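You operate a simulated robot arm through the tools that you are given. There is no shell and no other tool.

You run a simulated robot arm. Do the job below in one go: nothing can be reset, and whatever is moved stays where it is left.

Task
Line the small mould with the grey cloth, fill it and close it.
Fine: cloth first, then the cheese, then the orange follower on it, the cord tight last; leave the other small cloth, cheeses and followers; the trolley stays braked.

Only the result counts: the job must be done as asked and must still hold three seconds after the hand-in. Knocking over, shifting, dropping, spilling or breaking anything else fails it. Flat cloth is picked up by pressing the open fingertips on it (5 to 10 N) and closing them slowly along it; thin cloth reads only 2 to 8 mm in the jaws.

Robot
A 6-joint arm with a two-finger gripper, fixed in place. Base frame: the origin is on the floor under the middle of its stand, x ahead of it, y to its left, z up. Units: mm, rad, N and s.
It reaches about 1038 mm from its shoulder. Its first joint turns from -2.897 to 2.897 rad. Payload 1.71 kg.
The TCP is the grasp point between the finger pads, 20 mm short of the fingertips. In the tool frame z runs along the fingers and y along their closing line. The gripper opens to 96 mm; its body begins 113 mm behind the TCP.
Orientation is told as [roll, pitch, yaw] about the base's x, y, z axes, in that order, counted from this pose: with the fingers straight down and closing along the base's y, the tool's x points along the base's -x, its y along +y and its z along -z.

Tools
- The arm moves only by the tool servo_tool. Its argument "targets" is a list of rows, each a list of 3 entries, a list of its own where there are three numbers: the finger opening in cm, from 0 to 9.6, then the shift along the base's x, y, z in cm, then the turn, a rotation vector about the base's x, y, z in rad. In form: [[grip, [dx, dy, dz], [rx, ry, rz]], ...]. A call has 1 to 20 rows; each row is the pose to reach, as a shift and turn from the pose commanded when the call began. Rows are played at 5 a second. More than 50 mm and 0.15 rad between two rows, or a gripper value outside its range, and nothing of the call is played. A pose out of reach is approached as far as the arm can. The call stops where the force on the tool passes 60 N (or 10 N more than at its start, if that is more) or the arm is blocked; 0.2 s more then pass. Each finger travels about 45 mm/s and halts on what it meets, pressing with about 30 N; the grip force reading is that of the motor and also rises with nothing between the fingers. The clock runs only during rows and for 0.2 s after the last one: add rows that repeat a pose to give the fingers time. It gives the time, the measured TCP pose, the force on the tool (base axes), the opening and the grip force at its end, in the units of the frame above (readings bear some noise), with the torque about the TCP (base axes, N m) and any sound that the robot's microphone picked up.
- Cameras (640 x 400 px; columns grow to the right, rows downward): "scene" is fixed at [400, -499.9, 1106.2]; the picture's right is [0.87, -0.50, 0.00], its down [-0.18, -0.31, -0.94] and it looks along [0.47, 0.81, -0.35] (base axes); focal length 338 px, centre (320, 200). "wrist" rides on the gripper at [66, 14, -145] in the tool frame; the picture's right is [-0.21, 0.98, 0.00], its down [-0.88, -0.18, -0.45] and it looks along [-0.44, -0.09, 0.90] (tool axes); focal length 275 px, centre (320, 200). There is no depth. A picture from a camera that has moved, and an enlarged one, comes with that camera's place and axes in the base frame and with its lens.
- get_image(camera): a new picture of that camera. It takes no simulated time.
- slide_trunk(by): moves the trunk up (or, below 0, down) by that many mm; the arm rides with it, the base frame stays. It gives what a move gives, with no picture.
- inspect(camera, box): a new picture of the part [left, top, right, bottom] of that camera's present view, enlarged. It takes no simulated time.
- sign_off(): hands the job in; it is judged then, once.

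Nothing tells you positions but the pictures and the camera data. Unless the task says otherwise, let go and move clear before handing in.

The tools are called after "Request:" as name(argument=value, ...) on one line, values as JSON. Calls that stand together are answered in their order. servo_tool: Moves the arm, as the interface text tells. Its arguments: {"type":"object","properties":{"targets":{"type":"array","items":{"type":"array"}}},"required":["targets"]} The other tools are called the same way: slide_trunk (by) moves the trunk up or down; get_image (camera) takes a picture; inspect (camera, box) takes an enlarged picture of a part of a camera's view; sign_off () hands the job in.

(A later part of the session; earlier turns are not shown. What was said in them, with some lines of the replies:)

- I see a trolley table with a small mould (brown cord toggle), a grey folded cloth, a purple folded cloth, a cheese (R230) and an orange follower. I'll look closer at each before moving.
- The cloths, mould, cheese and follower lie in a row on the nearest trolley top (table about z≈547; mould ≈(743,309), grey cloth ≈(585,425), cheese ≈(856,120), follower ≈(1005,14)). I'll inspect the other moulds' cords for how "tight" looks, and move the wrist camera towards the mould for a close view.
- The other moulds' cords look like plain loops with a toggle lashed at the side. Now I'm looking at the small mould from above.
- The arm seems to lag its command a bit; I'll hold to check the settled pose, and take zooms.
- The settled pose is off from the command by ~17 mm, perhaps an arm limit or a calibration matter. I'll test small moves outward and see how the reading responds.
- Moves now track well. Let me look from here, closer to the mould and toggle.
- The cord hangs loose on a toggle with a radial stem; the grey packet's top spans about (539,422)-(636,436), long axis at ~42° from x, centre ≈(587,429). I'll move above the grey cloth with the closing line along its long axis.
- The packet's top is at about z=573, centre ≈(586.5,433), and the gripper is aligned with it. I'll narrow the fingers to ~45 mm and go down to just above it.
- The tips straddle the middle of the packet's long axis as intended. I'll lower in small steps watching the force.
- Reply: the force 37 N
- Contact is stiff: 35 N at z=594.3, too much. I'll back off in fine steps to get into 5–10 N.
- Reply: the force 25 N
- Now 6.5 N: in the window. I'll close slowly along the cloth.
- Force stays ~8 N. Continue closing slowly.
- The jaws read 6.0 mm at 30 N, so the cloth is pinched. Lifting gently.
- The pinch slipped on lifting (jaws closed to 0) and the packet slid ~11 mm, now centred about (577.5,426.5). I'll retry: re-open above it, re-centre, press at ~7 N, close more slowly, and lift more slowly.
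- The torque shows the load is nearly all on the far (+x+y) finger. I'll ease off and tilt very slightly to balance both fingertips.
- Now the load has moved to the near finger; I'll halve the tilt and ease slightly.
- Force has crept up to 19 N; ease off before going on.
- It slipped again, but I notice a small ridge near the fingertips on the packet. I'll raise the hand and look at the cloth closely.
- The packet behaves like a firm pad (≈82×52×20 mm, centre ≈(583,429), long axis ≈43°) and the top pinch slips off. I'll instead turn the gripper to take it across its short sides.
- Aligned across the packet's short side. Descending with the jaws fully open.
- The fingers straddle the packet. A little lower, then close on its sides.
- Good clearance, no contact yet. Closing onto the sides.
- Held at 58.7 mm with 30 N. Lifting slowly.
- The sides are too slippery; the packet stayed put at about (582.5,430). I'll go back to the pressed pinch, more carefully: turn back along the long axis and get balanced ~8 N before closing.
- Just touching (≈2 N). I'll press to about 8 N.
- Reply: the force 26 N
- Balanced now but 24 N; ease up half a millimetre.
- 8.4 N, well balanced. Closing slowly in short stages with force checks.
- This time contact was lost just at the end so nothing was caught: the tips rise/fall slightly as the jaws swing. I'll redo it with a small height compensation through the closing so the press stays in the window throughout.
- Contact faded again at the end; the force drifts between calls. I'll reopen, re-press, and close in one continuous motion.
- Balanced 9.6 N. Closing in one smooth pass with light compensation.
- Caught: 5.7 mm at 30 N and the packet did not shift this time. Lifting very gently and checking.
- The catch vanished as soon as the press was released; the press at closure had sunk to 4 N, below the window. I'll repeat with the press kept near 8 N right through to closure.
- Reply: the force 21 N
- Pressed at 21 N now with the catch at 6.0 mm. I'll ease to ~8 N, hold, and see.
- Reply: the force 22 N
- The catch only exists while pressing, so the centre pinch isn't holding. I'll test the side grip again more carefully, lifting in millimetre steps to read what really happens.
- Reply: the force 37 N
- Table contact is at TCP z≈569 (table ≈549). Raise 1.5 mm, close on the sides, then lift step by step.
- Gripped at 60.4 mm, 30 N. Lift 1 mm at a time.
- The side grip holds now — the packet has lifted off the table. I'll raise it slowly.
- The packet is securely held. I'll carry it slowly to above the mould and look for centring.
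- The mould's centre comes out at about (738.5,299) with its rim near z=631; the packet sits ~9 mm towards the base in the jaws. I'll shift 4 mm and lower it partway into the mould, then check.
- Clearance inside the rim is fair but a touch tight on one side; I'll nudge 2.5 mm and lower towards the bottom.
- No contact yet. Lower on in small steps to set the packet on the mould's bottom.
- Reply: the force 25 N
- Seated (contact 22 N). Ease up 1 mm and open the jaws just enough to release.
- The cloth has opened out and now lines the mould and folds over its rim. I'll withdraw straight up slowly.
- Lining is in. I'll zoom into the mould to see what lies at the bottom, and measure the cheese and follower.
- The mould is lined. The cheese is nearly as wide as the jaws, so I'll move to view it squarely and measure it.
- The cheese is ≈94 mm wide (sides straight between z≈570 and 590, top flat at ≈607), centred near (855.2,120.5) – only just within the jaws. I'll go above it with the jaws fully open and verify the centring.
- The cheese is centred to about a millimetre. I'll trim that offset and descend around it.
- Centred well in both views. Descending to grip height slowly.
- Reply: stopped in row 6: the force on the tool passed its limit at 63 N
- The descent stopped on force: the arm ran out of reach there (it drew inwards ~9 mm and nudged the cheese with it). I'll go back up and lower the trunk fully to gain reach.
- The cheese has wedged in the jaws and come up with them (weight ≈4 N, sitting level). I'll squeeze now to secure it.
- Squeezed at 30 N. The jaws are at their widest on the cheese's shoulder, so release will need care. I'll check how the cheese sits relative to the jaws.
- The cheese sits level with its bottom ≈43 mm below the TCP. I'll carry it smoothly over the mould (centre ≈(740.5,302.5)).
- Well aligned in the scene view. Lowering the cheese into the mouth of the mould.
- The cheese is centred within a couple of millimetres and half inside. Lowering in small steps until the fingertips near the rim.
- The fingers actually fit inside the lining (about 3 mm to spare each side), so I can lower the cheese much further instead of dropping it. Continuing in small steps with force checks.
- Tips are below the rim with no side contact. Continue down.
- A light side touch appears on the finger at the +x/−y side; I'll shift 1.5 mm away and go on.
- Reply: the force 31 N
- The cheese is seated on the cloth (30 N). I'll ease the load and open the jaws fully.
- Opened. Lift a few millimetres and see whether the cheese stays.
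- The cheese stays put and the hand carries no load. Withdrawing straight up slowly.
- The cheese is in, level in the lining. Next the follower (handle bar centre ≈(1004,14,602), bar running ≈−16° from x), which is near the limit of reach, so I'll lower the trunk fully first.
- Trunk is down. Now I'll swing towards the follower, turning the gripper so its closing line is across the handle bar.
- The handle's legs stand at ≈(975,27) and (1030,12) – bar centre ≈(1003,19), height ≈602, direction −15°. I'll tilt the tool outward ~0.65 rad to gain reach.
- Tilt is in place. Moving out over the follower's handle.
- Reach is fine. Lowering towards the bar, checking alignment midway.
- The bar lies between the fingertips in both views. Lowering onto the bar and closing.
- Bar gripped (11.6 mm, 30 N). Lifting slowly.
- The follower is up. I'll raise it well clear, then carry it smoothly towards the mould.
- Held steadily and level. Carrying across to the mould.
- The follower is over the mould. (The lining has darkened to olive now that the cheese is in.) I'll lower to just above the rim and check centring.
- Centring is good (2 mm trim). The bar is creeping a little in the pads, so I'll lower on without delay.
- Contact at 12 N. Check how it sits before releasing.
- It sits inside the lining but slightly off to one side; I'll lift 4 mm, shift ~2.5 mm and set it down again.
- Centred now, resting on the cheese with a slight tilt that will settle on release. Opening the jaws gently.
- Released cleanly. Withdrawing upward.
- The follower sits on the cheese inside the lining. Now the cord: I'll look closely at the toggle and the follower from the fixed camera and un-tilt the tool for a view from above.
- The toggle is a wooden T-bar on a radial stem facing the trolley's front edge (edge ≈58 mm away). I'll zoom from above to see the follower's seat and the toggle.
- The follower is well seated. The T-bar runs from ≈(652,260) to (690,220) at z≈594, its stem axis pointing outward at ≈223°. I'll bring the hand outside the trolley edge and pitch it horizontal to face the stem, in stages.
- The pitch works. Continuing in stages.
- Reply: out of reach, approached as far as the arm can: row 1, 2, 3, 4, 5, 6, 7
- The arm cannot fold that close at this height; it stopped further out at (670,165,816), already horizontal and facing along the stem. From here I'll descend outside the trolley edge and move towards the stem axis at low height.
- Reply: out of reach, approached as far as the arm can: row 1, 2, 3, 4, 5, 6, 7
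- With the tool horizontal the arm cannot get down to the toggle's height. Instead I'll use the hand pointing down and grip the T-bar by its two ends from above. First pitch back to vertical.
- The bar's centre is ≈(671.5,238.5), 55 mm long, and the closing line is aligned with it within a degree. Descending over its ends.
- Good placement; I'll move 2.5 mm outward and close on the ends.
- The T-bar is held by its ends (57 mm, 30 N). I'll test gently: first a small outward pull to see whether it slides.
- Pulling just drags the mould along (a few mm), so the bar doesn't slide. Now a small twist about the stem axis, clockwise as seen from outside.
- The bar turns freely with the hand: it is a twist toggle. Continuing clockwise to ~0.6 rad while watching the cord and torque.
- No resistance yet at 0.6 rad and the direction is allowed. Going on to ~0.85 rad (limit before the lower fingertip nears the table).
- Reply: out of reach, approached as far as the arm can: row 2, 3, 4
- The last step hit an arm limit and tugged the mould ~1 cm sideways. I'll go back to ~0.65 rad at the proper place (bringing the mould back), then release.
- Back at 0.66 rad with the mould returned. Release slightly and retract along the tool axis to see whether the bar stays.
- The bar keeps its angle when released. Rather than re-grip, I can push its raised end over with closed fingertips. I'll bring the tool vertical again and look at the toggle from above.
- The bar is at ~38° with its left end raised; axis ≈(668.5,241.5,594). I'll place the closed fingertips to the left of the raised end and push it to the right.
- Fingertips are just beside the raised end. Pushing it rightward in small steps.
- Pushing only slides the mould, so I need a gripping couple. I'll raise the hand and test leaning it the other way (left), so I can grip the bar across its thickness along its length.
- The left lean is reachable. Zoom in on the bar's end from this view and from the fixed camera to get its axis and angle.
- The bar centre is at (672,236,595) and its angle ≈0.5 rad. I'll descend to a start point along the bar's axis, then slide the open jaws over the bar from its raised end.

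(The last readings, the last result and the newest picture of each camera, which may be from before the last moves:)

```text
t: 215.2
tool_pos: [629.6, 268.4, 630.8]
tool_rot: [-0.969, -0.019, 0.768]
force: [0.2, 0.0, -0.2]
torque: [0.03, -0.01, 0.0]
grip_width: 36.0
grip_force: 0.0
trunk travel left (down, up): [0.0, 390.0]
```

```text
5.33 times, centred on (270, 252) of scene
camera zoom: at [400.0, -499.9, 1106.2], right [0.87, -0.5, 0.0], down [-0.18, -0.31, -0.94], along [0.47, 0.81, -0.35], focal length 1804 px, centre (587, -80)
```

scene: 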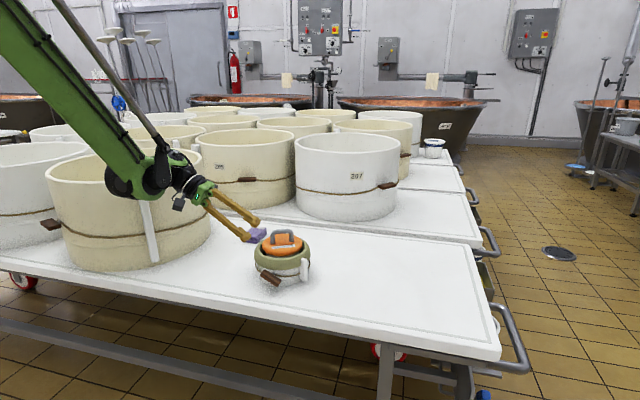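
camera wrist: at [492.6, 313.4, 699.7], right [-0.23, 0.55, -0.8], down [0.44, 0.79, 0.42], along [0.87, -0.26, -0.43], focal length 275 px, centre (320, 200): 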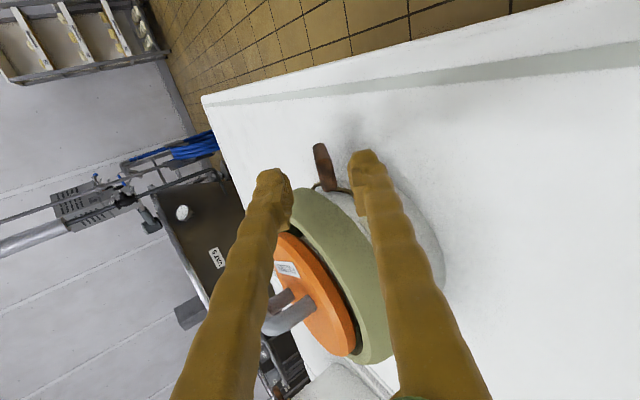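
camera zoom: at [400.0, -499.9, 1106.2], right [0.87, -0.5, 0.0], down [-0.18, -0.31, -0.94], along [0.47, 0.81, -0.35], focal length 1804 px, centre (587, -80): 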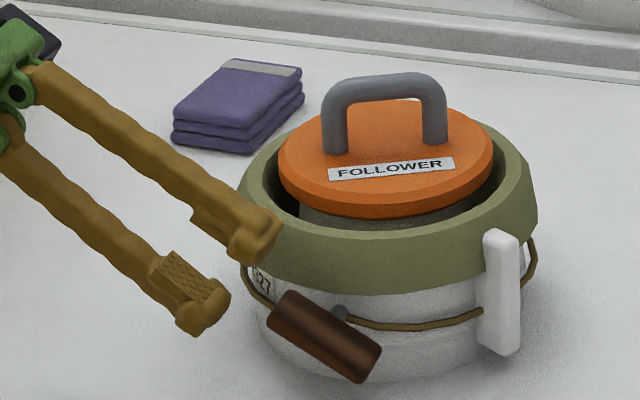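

Excellent alignment in both views. Advancing along the bar.

Request:
servo_tool(targets=[[3.6, [0.57, -0.59, -0.57], [0, 0, 0]], [3.6, [1.15, -1.19, -1.13], [0, 0, 0]], [3.6, [1.72, -1.78, -1.7], [0, 0, 0]], [3.6, [2.29, -2.37, -2.27], [0, 0, 0]], [3.6, [2.29, -2.37, -2.27], [0, 0, 0]]])

Request:
inspect(camera="wrist", box=[220, 100, 420, 260])

Request:
inspect(camera="scene", box=[225, 215, 315, 290])

```text
t: 216.4
tool_pos: [653.6, 246.2, 608.3]
tool_rot: [-0.966, -0.018, 0.766]
force: [-0.6, 1.1, -0.5]
torque: [-0.03, 0.0, -0.05]
grip_width: 35.6
grip_force: 0.0
trunk travel left (down, up): [0.0, 390.0]
```

```text
2.50 times, centred on (320, 180) of wrist
camera zoom: at [517.0, 290.6, 677.1], right [-0.23, 0.55, -0.8], down [0.44, 0.79, 0.42], along [0.87, -0.26, -0.43], focal length 688 px, centre (320, 250)
```

zoom: 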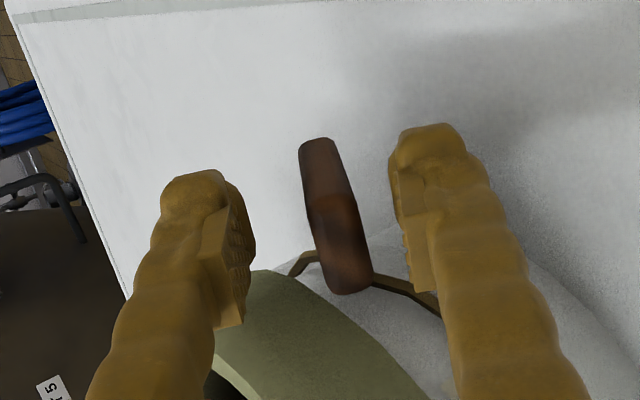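

```text
5.33 times, centred on (270, 252) of scene
camera zoom: at [400.0, -499.9, 1106.2], right [0.87, -0.5, 0.0], down [-0.18, -0.31, -0.94], along [0.47, 0.81, -0.35], focal length 1804 px, centre (587, -80)
```

zoom: 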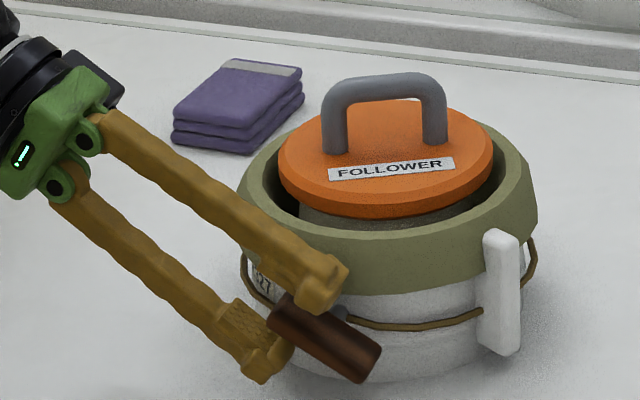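

Request:
servo_tool(targets=[[3.6, [0.5, -0.55, -0.5], [0, 0, 0]], [3.6, [1.0, -1.1, -1.0], [0, 0, 0]], [3.2, [1.0, -1.1, -1.0], [0, 0, 0]], [2.8, [1.0, -1.1, -1.0], [0, 0, 0]], [2.4, [1.0, -1.1, -1.0], [0, 0, 0]], [2.0, [1.0, -1.1, -1.0], [0, 0, 0]], [1.6, [1.0, -1.1, -1.0], [0, 0, 0]], [1.2, [1.0, -1.1, -1.0], [0, 0, 0]], [0.8, [1.0, -1.1, -1.0], [0, 0, 0]], [0.5, [1.0, -1.1, -1.0], [0, 0, 0]], [0.5, [1.0, -1.1, -1.0], [0, 0, 0]]])

Request:
inspect(camera="wrist", box=[220, 100, 420, 260])

Request:
inspect(camera="scene", box=[225, 215, 315, 290])

```text
t: 218.8
tool_pos: [662.1, 235.3, 598.1]
tool_rot: [-0.967, -0.018, 0.767]
force: [-0.4, 0.8, -0.2]
torque: [-0.28, 0.29, 0.01]
grip_width: 11.0
grip_force: 30.2
trunk travel left (down, up): [0.0, 390.0]
```

```text
2.50 times, centred on (320, 180) of wrist
camera zoom: at [525.8, 280.8, 667.3], right [-0.23, 0.55, -0.8], down [0.44, 0.79, 0.42], along [0.87, -0.26, -0.43], focal length 688 px, centre (320, 250)
```

zoom: 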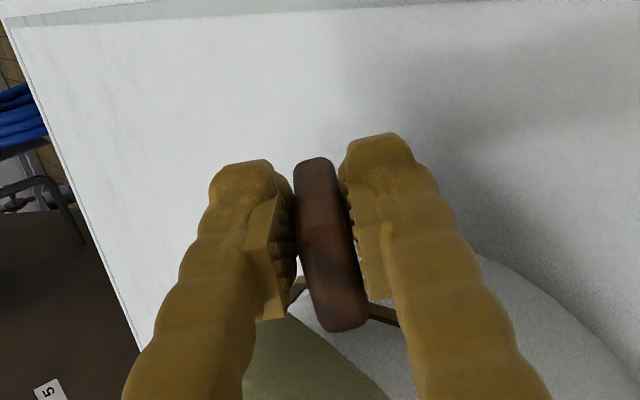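

```text
5.33 times, centred on (270, 252) of scene
camera zoom: at [400.0, -499.9, 1106.2], right [0.87, -0.5, 0.0], down [-0.18, -0.31, -0.94], along [0.47, 0.81, -0.35], focal length 1804 px, centre (587, -80)
```

zoom: 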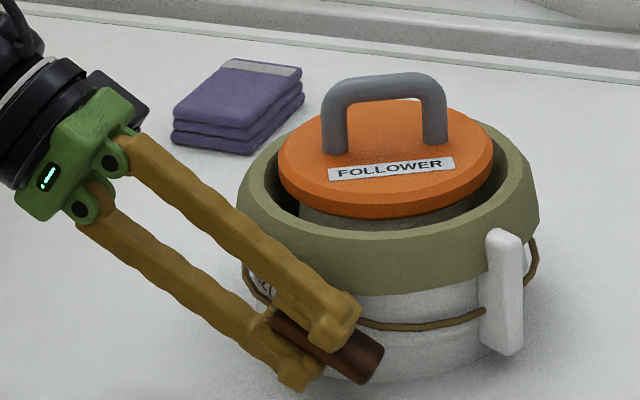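

Gripped across the thickness (11 mm, 30 N). Now turning clockwise about the stem axis by ~0.5 rad.

Request:
servo_tool(targets=[[0.5, [0.033, -0.032, 0.087], [0.0917, 0.0922, 0]], [0.5, [0.073, -0.073, 0.167], [0.1833, 0.1843, 0]], [0.5, [0.12, -0.12, 0.239], [0.275, 0.2765, 0]], [0.5, [0.174, -0.173, 0.302], [0.3666, 0.3687, 0]], [0.5, [0.174, -0.173, 0.302], [0.3666, 0.3687, 0]]])

Request:
inspect(camera="scene", box=[225, 215, 315, 290])

```text
t: 220.0
tool_pos: [666.4, 232.1, 600.8]
tool_rot: [-0.446, -0.003, 0.762]
force: [-0.4, 0.2, 3.1]
torque: [-0.21, 0.13, 0.03]
grip_width: 11.2
grip_force: 30.3
trunk travel left (down, up): [0.0, 390.0]
```

```text
5.33 times, centred on (270, 252) of scene
camera zoom: at [400.0, -499.9, 1106.2], right [0.87, -0.5, 0.0], down [-0.18, -0.31, -0.94], along [0.47, 0.81, -0.35], focal length 1804 px, centre (587, -80)
```

zoom: 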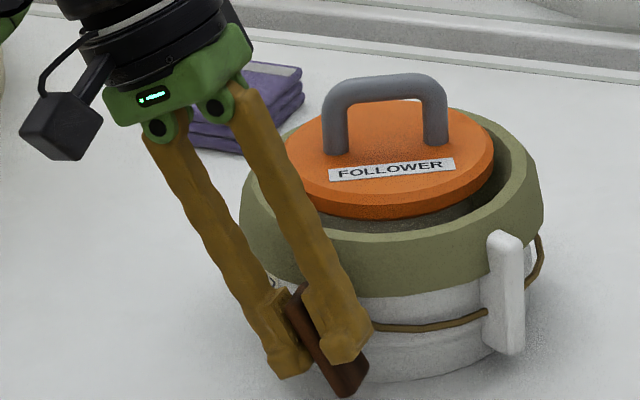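

The bar turns with the hand without resistance. Continuing.

Request:
servo_tool(targets=[[0.5, [0.059, -0.059, 0.052], [0.0917, 0.0922, 0]], [0.5, [0.123, -0.122, 0.094], [0.1833, 0.1843, 0]], [0.5, [0.189, -0.188, 0.123], [0.275, 0.2765, 0]], [0.5, [0.257, -0.256, 0.14], [0.3666, 0.3687, 0]], [0.5, [0.257, -0.256, 0.14], [0.3666, 0.3687, 0]]])

Request:
inspect(camera="scene", box=[225, 215, 315, 290])

```text
t: 221.2
tool_pos: [668.3, 228.5, 602.6]
tool_rot: [0.074, 0.009, 0.763]
force: [0.3, -1.3, -2.9]
torque: [-0.25, 0.18, 0.03]
grip_width: 10.6
grip_force: 30.5
trunk travel left (down, up): [0.0, 390.0]
```

```text
5.33 times, centred on (270, 252) of scene
camera zoom: at [400.0, -499.9, 1106.2], right [0.87, -0.5, 0.0], down [-0.18, -0.31, -0.94], along [0.47, 0.81, -0.35], focal length 1804 px, centre (587, -80)
```

zoom: 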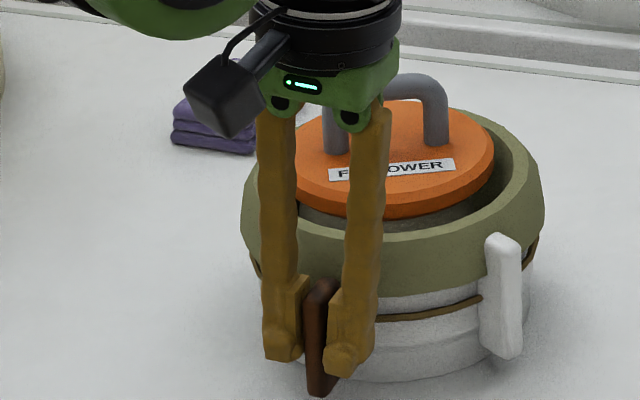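

Bar vertical now (≈1.6 rad). Continuing to the right lean.

Request:
servo_tool(targets=[[0.5, [0.069, -0.069, 0.004], [0.0917, 0.0922, 0]], [0.5, [0.139, -0.138, -0.004], [0.1833, 0.1843, 0]], [0.5, [0.207, -0.206, -0.025], [0.275, 0.2765, 0]], [0.5, [0.273, -0.271, -0.059], [0.3666, 0.3687, 0]], [0.5, [0.273, -0.271, -0.059], [0.3666, 0.3687, 0]]])

Request:
inspect(camera="scene", box=[225, 215, 315, 290])

Request:
inspect(camera="wrist", box=[220, 80, 420, 260])

```text
t: 222.4
tool_pos: [670.2, 226.6, 603.3]
tool_rot: [0.593, 0.021, 0.77]
force: [-6.5, 1.9, 22.8]
torque: [-0.56, -1.62, 0.21]
grip_width: 26.8
grip_force: 30.6
trunk travel left (down, up): [0.0, 390.0]
```

```text
5.33 times, centred on (270, 252) of scene
camera zoom: at [400.0, -499.9, 1106.2], right [0.87, -0.5, 0.0], down [-0.18, -0.31, -0.94], along [0.47, 0.81, -0.35], focal length 1804 px, centre (587, -80)
```

zoom: 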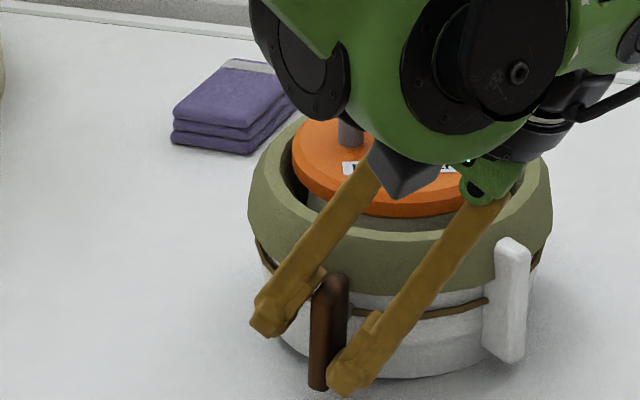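

```text
2.22 times, centred on (320, 170) of wrist
camera zoom: at [673.0, 133.4, 731.5], right [-0.41, 0.73, 0.54], down [0.91, 0.33, 0.25], along [0.0, 0.6, -0.8], focal length 612 px, centre (320, 267)
```

zoom: 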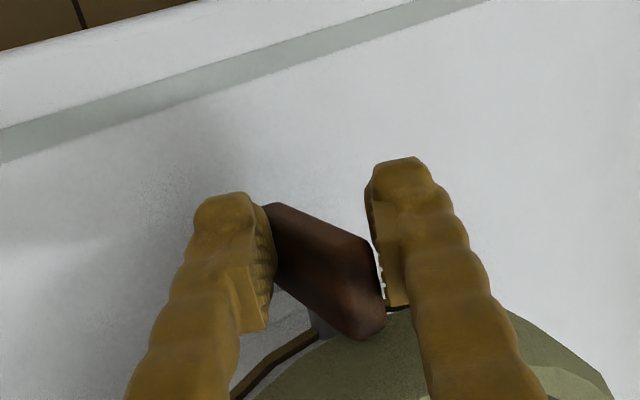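

Strong resistance now (≈1.5 N·m) with the bar standing vertical: it has reached its stop. I'll turn the hand back to match the bar and look at the cord.

Request:
servo_tool(targets=[[0.5, [-0.066, 0.065, 0.034], [-0.0917, -0.0922, 0]], [0.5, [-0.134, 0.133, 0.055], [-0.1833, -0.1843, 0]], [0.5, [-0.204, 0.202, 0.063], [-0.275, -0.2765, 0]], [0.5, [-0.25, 0.248, 0.06], [-0.335, -0.337, 0]], [0.5, [-0.25, 0.248, 0.06], [-0.335, -0.337, 0]]])

Request:
inspect(camera="scene", box=[225, 215, 315, 290])

Request:
inspect(camera="wrist", box=[220, 80, 420, 260])

```text
t: 223.6
tool_pos: [668.8, 228.9, 603.2]
tool_rot: [0.118, 0.01, 0.762]
force: [-1.9, -2.0, -1.5]
torque: [-0.75, 0.22, -0.17]
grip_width: 11.1
grip_force: 29.7
trunk travel left (down, up): [0.0, 390.0]
```

```text
5.33 times, centred on (270, 252) of scene
camera zoom: at [400.0, -499.9, 1106.2], right [0.87, -0.5, 0.0], down [-0.18, -0.31, -0.94], along [0.47, 0.81, -0.35], focal length 1804 px, centre (587, -80)
```

zoom: 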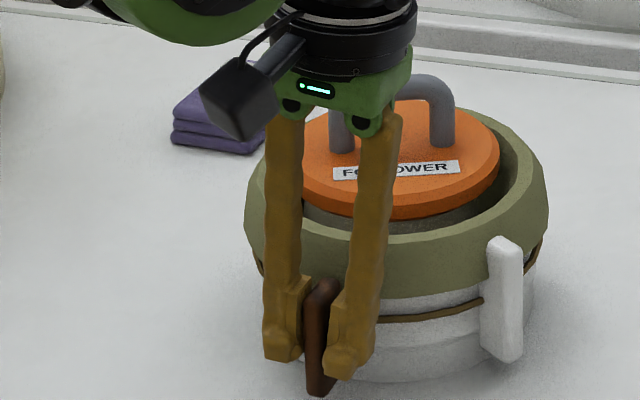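

```text
2.22 times, centred on (320, 170) of wrist
camera zoom: at [623.4, 182.7, 747.9], right [-0.52, 0.85, 0.11], down [0.8, 0.44, 0.41], along [0.3, 0.3, -0.91], focal length 612 px, centre (320, 267)
```

zoom: 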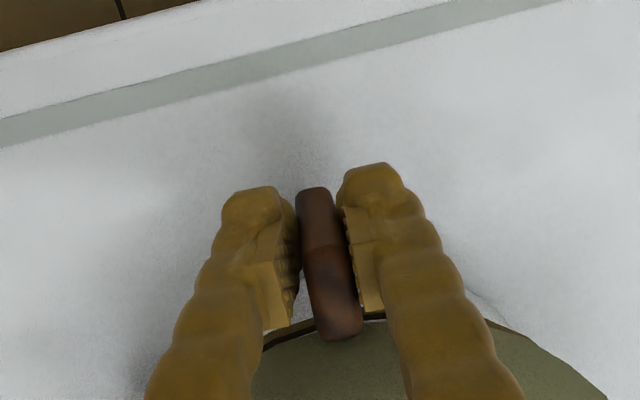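

The bar stands upright and the cord now hugs the wall. I'll open the jaws a little and see whether the toggle stays.

Request:
servo_tool(targets=[[1.3, [0, 0, 0], [0, 0, 0]], [1.8, [0, 0, 0], [0, 0, 0]], [2.4, [0, 0, 0], [0, 0, 0]], [3, [0, 0, 0], [0, 0, 0]], [3, [0, 0, 0], [0, 0, 0]], [3, [0, 0, 0], [0, 0, 0]]])

Request:
inspect(camera="scene", box=[225, 215, 315, 290])

Request:
inspect(camera="wrist", box=[220, 80, 420, 260])

```text
t: 225.0
tool_pos: [668.7, 229.3, 602.7]
tool_rot: [0.115, 0.011, 0.762]
force: [0.8, -0.2, 0.8]
torque: [-0.02, 0.0, 0.0]
grip_width: 30.0
grip_force: 0.1
trunk travel left (down, up): [0.0, 390.0]
```

```text
5.33 times, centred on (270, 252) of scene
camera zoom: at [400.0, -499.9, 1106.2], right [0.87, -0.5, 0.0], down [-0.18, -0.31, -0.94], along [0.47, 0.81, -0.35], focal length 1804 px, centre (587, -80)
```

zoom: 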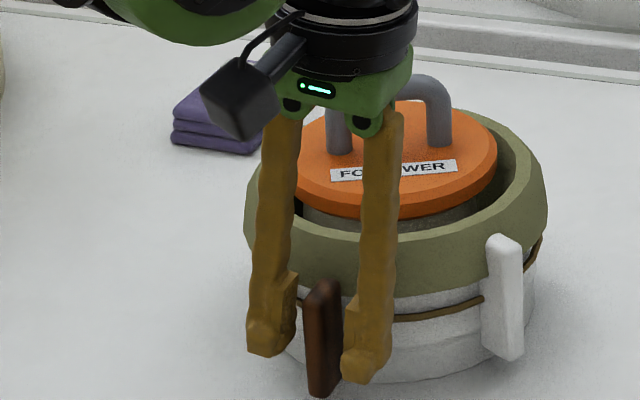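

```text
2.22 times, centred on (320, 170) of wrist
camera zoom: at [623.7, 182.7, 748.0], right [-0.52, 0.85, 0.11], down [0.8, 0.44, 0.41], along [0.3, 0.3, -0.9], focal length 612 px, centre (320, 267)
```

zoom: 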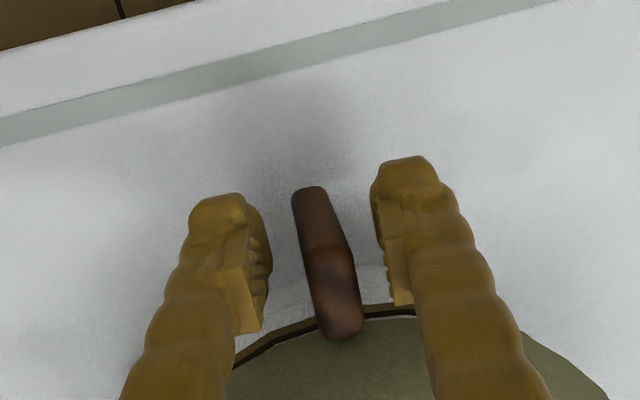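

It stays. I'll zoom in on the cord to judge its tightness.

Request:
inspect(camera="scene", box=[255, 235, 315, 290])

Request:
get_image(camera="wrist")

```text
7.27 times, centred on (285, 262) of scene
camera zoom: at [400.0, -499.9, 1106.2], right [0.87, -0.5, 0.0], down [-0.18, -0.31, -0.94], along [0.47, 0.81, -0.35], focal length 2461 px, centre (574, -254)
```

zoom: 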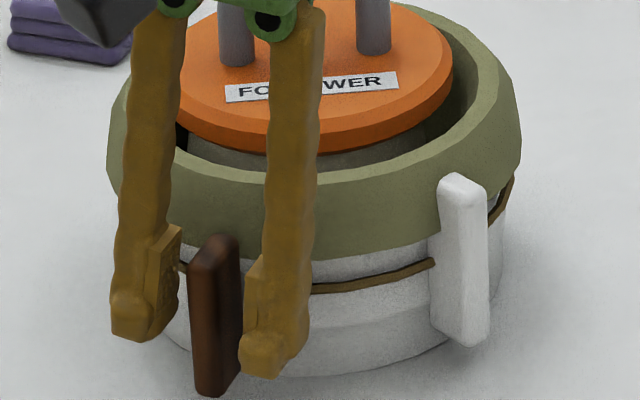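

```text
taken
camera wrist: at [623.7, 182.7, 748.0], right [-0.52, 0.85, 0.11], down [0.8, 0.44, 0.41], along [0.3, 0.3, -0.9], focal length 275 px, centre (320, 200)
```

wrist: 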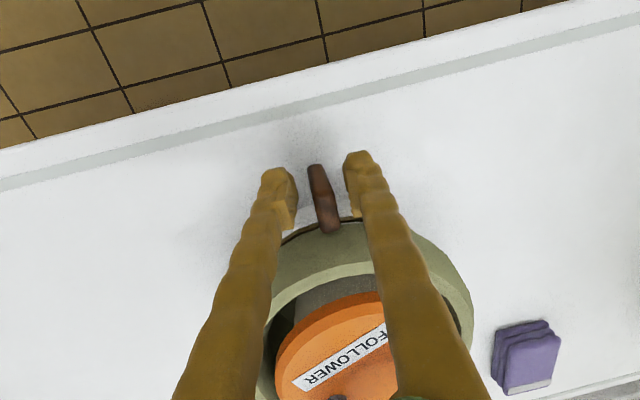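

The cord now lies snug against the wall all round, and the toggle rests at its 90° stop after release. I'll withdraw along the tool axis without touching the bar.

Request:
servo_tool(targets=[[3.2, [0.08, -0.08, 1], [0, 0, 0]], [3.2, [0.2, -0.2, 2.5], [0, 0, 0]], [3.2, [0.36, -0.36, 4.5], [0, 0, 0]], [3.2, [0.55, -0.55, 7], [0, 0, 0]], [3.2, [0.8, -0.8, 10], [0, 0, 0]], [3.2, [0, -2, 13], [-0.08, -0.08, 0]], [3.2, [-1, -4, 16], [-0.08, -0.08, 0]], [3.2, [-1, -4, 16], [-0.08, -0.08, 0]]])

Request:
inspect(camera="scene", box=[245, 225, 325, 290])

Request:
get_image(camera="wrist")

Request:
get_image(camera="scene")

```text
t: 226.8
tool_pos: [659.8, 185.7, 760.4]
tool_rot: [0.002, 0.008, 0.761]
force: [-0.3, 0.3, 0.6]
torque: [0.0, 0.01, 0.01]
grip_width: 32.0
grip_force: 0.0
trunk travel left (down, up): [0.0, 390.0]
```

```text
6.15 times, centred on (285, 258) of scene
camera zoom: at [400.0, -499.9, 1106.2], right [0.87, -0.5, 0.0], down [-0.18, -0.31, -0.94], along [0.47, 0.81, -0.35], focal length 2082 px, centre (535, -154)
```

zoom: 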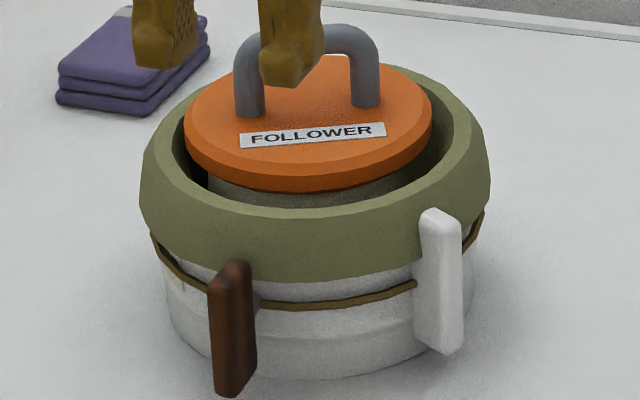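

```text
taken
camera wrist: at [603.5, 151.8, 904.9], right [-0.53, 0.85, 0.0], down [0.77, 0.47, 0.44], along [0.37, 0.23, -0.9], focal length 275 px, centre (320, 200)
```

wrist: 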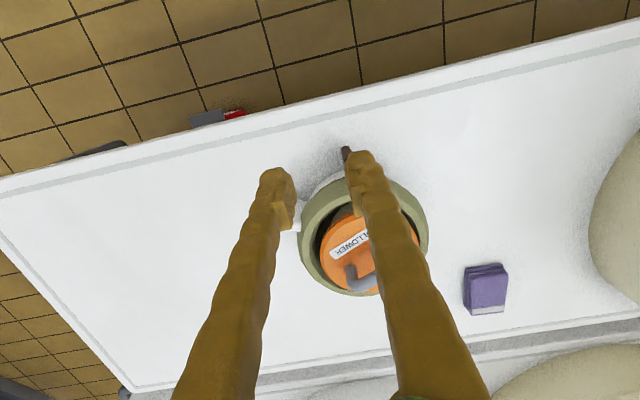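

```text
taken
```

scene: 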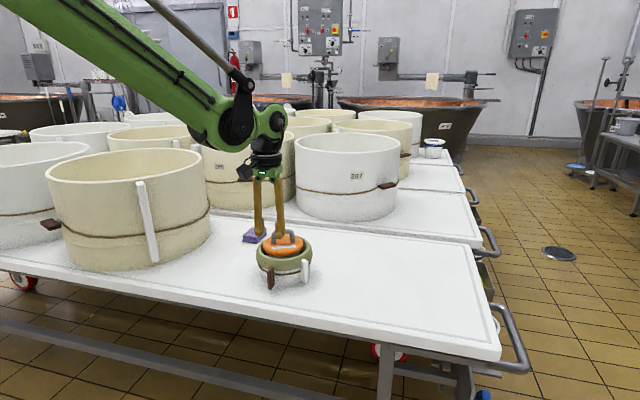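

Toggle upright and staying put. A closer look at the cord at both sides, and at the follower's seat.

Request:
inspect(camera="scene", box=[255, 250, 315, 290])

Request:
inspect(camera="scene", box=[250, 225, 320, 265])

```text
10.00 times, centred on (285, 270) of scene
camera zoom: at [400.0, -499.9, 1106.2], right [0.87, -0.5, 0.0], down [-0.18, -0.31, -0.94], along [0.47, 0.81, -0.35], focal length 3384 px, centre (670, -500)
```

zoom: 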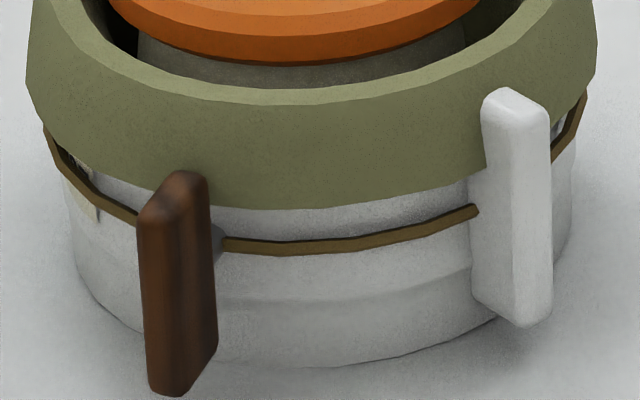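

```text
9.14 times, centred on (285, 245) of scene
camera zoom: at [400.0, -499.9, 1106.2], right [0.87, -0.5, 0.0], down [-0.18, -0.31, -0.94], along [0.47, 0.81, -0.35], focal length 3094 px, centre (640, -211)
```

zoom: 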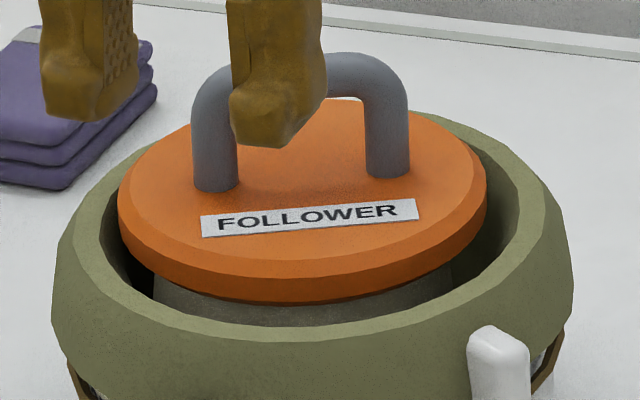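

Cord is snug. I'll move the hand so the wrist camera sees the mould unobstructed from above and verify the follower is properly inside.

Request:
servo_tool(targets=[[4, [1.5, 2, 1], [0, 0, 0]], [4, [3, 5, 2], [0, 0, 0]], [4, [5, 8, 2], [0, 0, 0]], [4, [7, 10.5, 2], [0, 0, 0]], [4, [8.5, 12.5, 2], [0, 0, 0]], [4, [8.5, 12.5, 2], [0, 0, 0]], [4, [8.5, 12.5, 2], [0, 0, 0]]])

Request:
get_image(camera="wrist")

Request:
inspect(camera="wrist", box=[220, 10, 420, 220])

```text
t: 228.4
tool_pos: [742.3, 313.4, 780.0]
tool_rot: [0.003, 0.009, 0.761]
force: [0.1, -0.1, 1.0]
torque: [0.01, -0.03, 0.01]
grip_width: 39.9
grip_force: 0.0
trunk travel left (down, up): [0.0, 390.0]
```

```text
taken
camera wrist: at [686.7, 279.5, 925.0], right [-0.53, 0.85, 0.0], down [0.77, 0.47, 0.44], along [0.37, 0.23, -0.9], focal length 275 px, centre (320, 200)
```

wrist: 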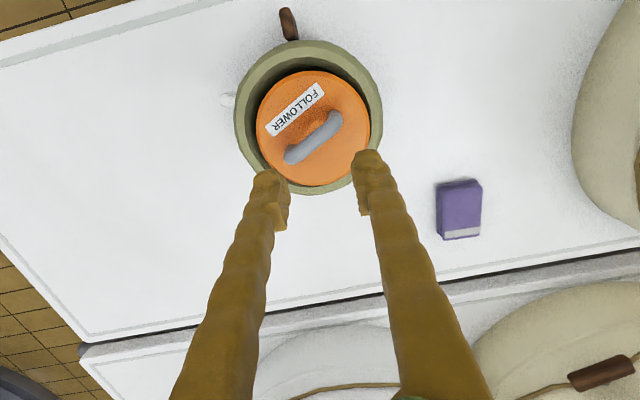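

```text
1.90 times, centred on (320, 115) of wrist
camera zoom: at [686.7, 279.5, 925.0], right [-0.53, 0.85, 0.0], down [0.77, 0.47, 0.44], along [0.37, 0.23, -0.9], focal length 524 px, centre (320, 362)
```

zoom: 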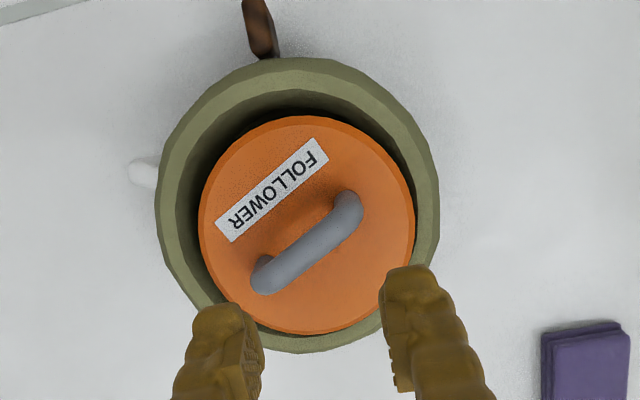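

Request:
inspect(camera="wrist", box=[250, 0, 330, 60])

Request:
inspect(camera="scene", box=[255, 262, 295, 292])

```text
6.67 times, centred on (290, 30) of wrist
camera zoom: at [686.7, 279.5, 925.0], right [-0.53, 0.85, 0.0], down [0.77, 0.47, 0.44], along [0.37, 0.23, -0.9], focal length 1835 px, centre (520, 1333)
```

zoom: 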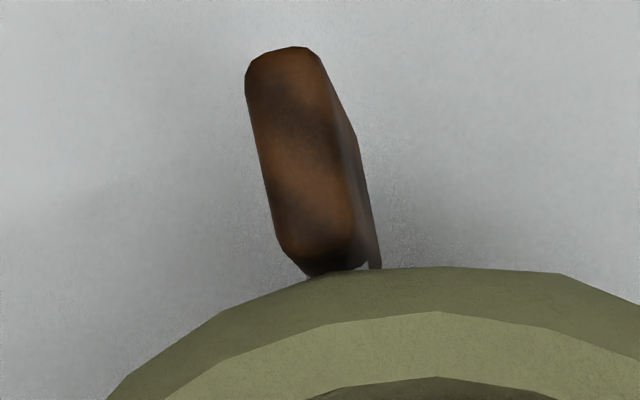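

```text
13.33 times, centred on (275, 277) of scene
camera zoom: at [400.0, -499.9, 1106.2], right [0.87, -0.5, 0.0], down [-0.18, -0.31, -0.94], along [0.47, 0.81, -0.35], focal length 4511 px, centre (920, -827)
```

zoom: 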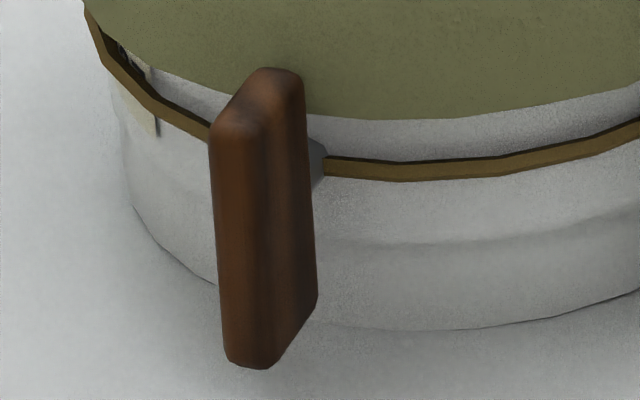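

The bar is within ~1° of vertical. I'll wait a few seconds with the hand clear and compare, to make sure the toggle does not creep back.

Request:
servo_tool(targets=[[4, [0, 0, 0.5], [0, 0, 0]], [4, [0, 0, 1], [0, 0, 0]], [4, [0, 0, 1], [0, 0, 0]], [4, [0, 0, 1], [0, 0, 0]], [4, [0, 0, 1], [0, 0, 0]], [4, [0, 0, 1], [0, 0, 0]], [4, [0, 0, 1], [0, 0, 0]], [4, [0, 0, 1], [0, 0, 0]], [4, [0, 0, 1], [0, 0, 0]], [4, [0, 0, 1], [0, 0, 0]], [4, [0, 0, 1], [0, 0, 0]], [4, [0, 0, 1], [0, 0, 0]], [4, [0, 0, 1], [0, 0, 0]], [4, [0, 0, 1], [0, 0, 0]], [4, [0, 0, 1], [0, 0, 0]], [4, [0, 0, 1], [0, 0, 0]], [4, [0, 0, 1], [0, 0, 0]], [4, [0, 0, 1], [0, 0, 0]], [4, [0, 0, 1], [0, 0, 0]], [4, [0, 0, 1], [0, 0, 0]]])

Request:
inspect(camera="scene", box=[255, 262, 295, 292])

Request:
inspect(camera="scene", box=[245, 225, 325, 290])

```text
t: 232.6
tool_pos: [742.7, 314.3, 791.5]
tool_rot: [0.003, 0.009, 0.76]
force: [0.3, -0.3, 0.6]
torque: [0.0, 0.02, 0.02]
grip_width: 39.9
grip_force: 0.0
trunk travel left (down, up): [0.0, 390.0]
```

```text
13.33 times, centred on (275, 277) of scene
camera zoom: at [400.0, -499.9, 1106.2], right [0.87, -0.5, 0.0], down [-0.18, -0.31, -0.94], along [0.47, 0.81, -0.35], focal length 4511 px, centre (920, -827)
```

zoom: 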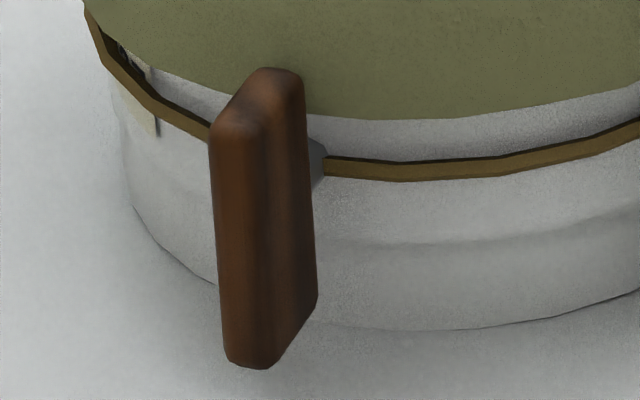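

```text
6.15 times, centred on (285, 258) of scene
camera zoom: at [400.0, -499.9, 1106.2], right [0.87, -0.5, 0.0], down [-0.18, -0.31, -0.94], along [0.47, 0.81, -0.35], focal length 2082 px, centre (535, -154)
```

zoom: 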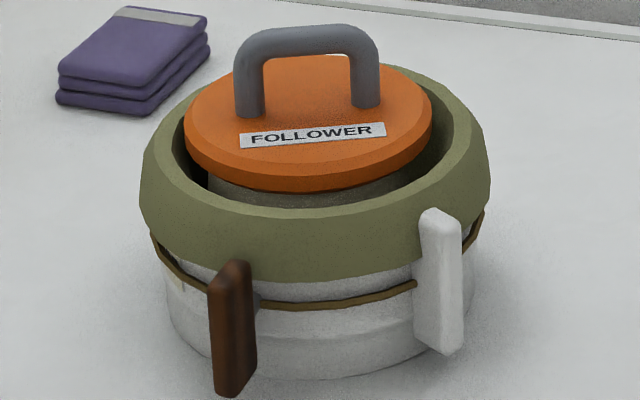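

Everything is stable: cloth lining in place, cheese in it, follower level on the cheese, toggle at its stop with the cord snug, purple cloth untouched. I'll move the hand further clear and check the whole scene once more.

Request:
servo_tool(targets=[[4, [-0.5, -1, 2], [0, 0, 0]], [4, [-1.5, -3, 4], [0, 0, 0]], [4, [-3, -5, 6], [0, 0, 0]], [4, [-4, -7, 7], [0, 0, 0]], [4, [-4, -7, 7], [0, 0, 0]], [4, [-4, -7, 7], [0, 0, 0]]])

Request:
get_image(camera="scene")

Request:
get_image(camera="wrist")

```text
t: 234.0
tool_pos: [703.6, 245.2, 866.6]
tool_rot: [0.004, 0.008, 0.762]
force: [-0.2, -0.1, 0.8]
torque: [0.01, -0.01, -0.03]
grip_width: 39.9
grip_force: 0.1
trunk travel left (down, up): [0.0, 390.0]
```

```text
taken
```

scene: 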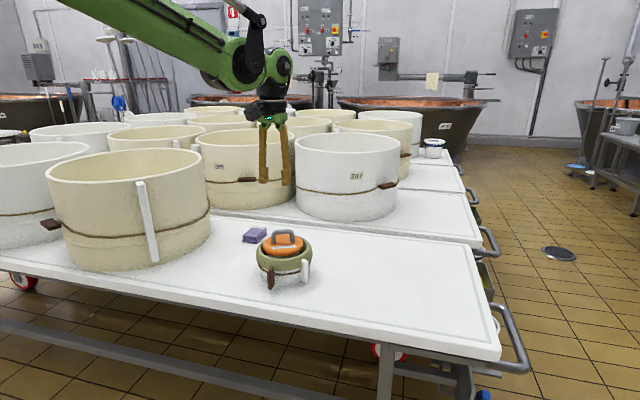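

```text
taken
camera wrist: at [646.9, 210.8, 1010.8], right [-0.53, 0.85, 0.0], down [0.77, 0.47, 0.44], along [0.37, 0.23, -0.9], focal length 275 px, centre (320, 200)
```

wrist: 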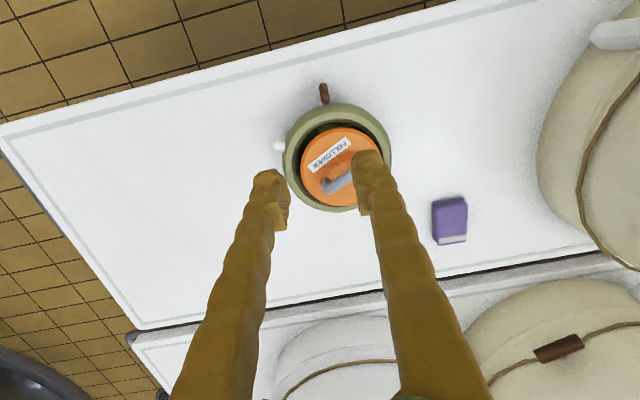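

The mould stands close to where it started, lined, filled, closed with the follower and with the toggle turned to its stop. The purple cloth and the other moulds look untouched, and the hand is clear, so I'm handing in.

Request:
sign_off()

```text
The job is handed in.
```

I handed the job in with the small mould lined with the grey cloth, the R230 cheese in it, the orange follower on the cheese and the cord tightened last. I have not been told how it was judged.

- **Cloth:** the folded cloth opened out when I set it in the mould, and it now lines the inside and folds over the rim.
- **Cheese:** it sits level on the cloth. The jaws jammed on it on the table and nudged it about 9 mm before it came up with the hand.
- **Follower:** it rests level inside the lining. I estimate it is about 7 mm off centre, close against one side.
- **Cord:** I turned the wooden toggle about 90° until it met firm resistance, around 1.5 N·m. It did not move in the four seconds I watched it after letting go. The cord now lies close to the wall, though a small gap still showed on the left.
- **Mould:** turning the toggle dragged the mould about a centimetre at one point. I brought it back to within roughly 4 mm of its original position.
- **Everything else:** the purple cloth and the other moulds looked untouched in the last pictures, and I never touched the trolley brake.

The trunk is still lowered by 50 mm. The open hand is well clear of the mould.
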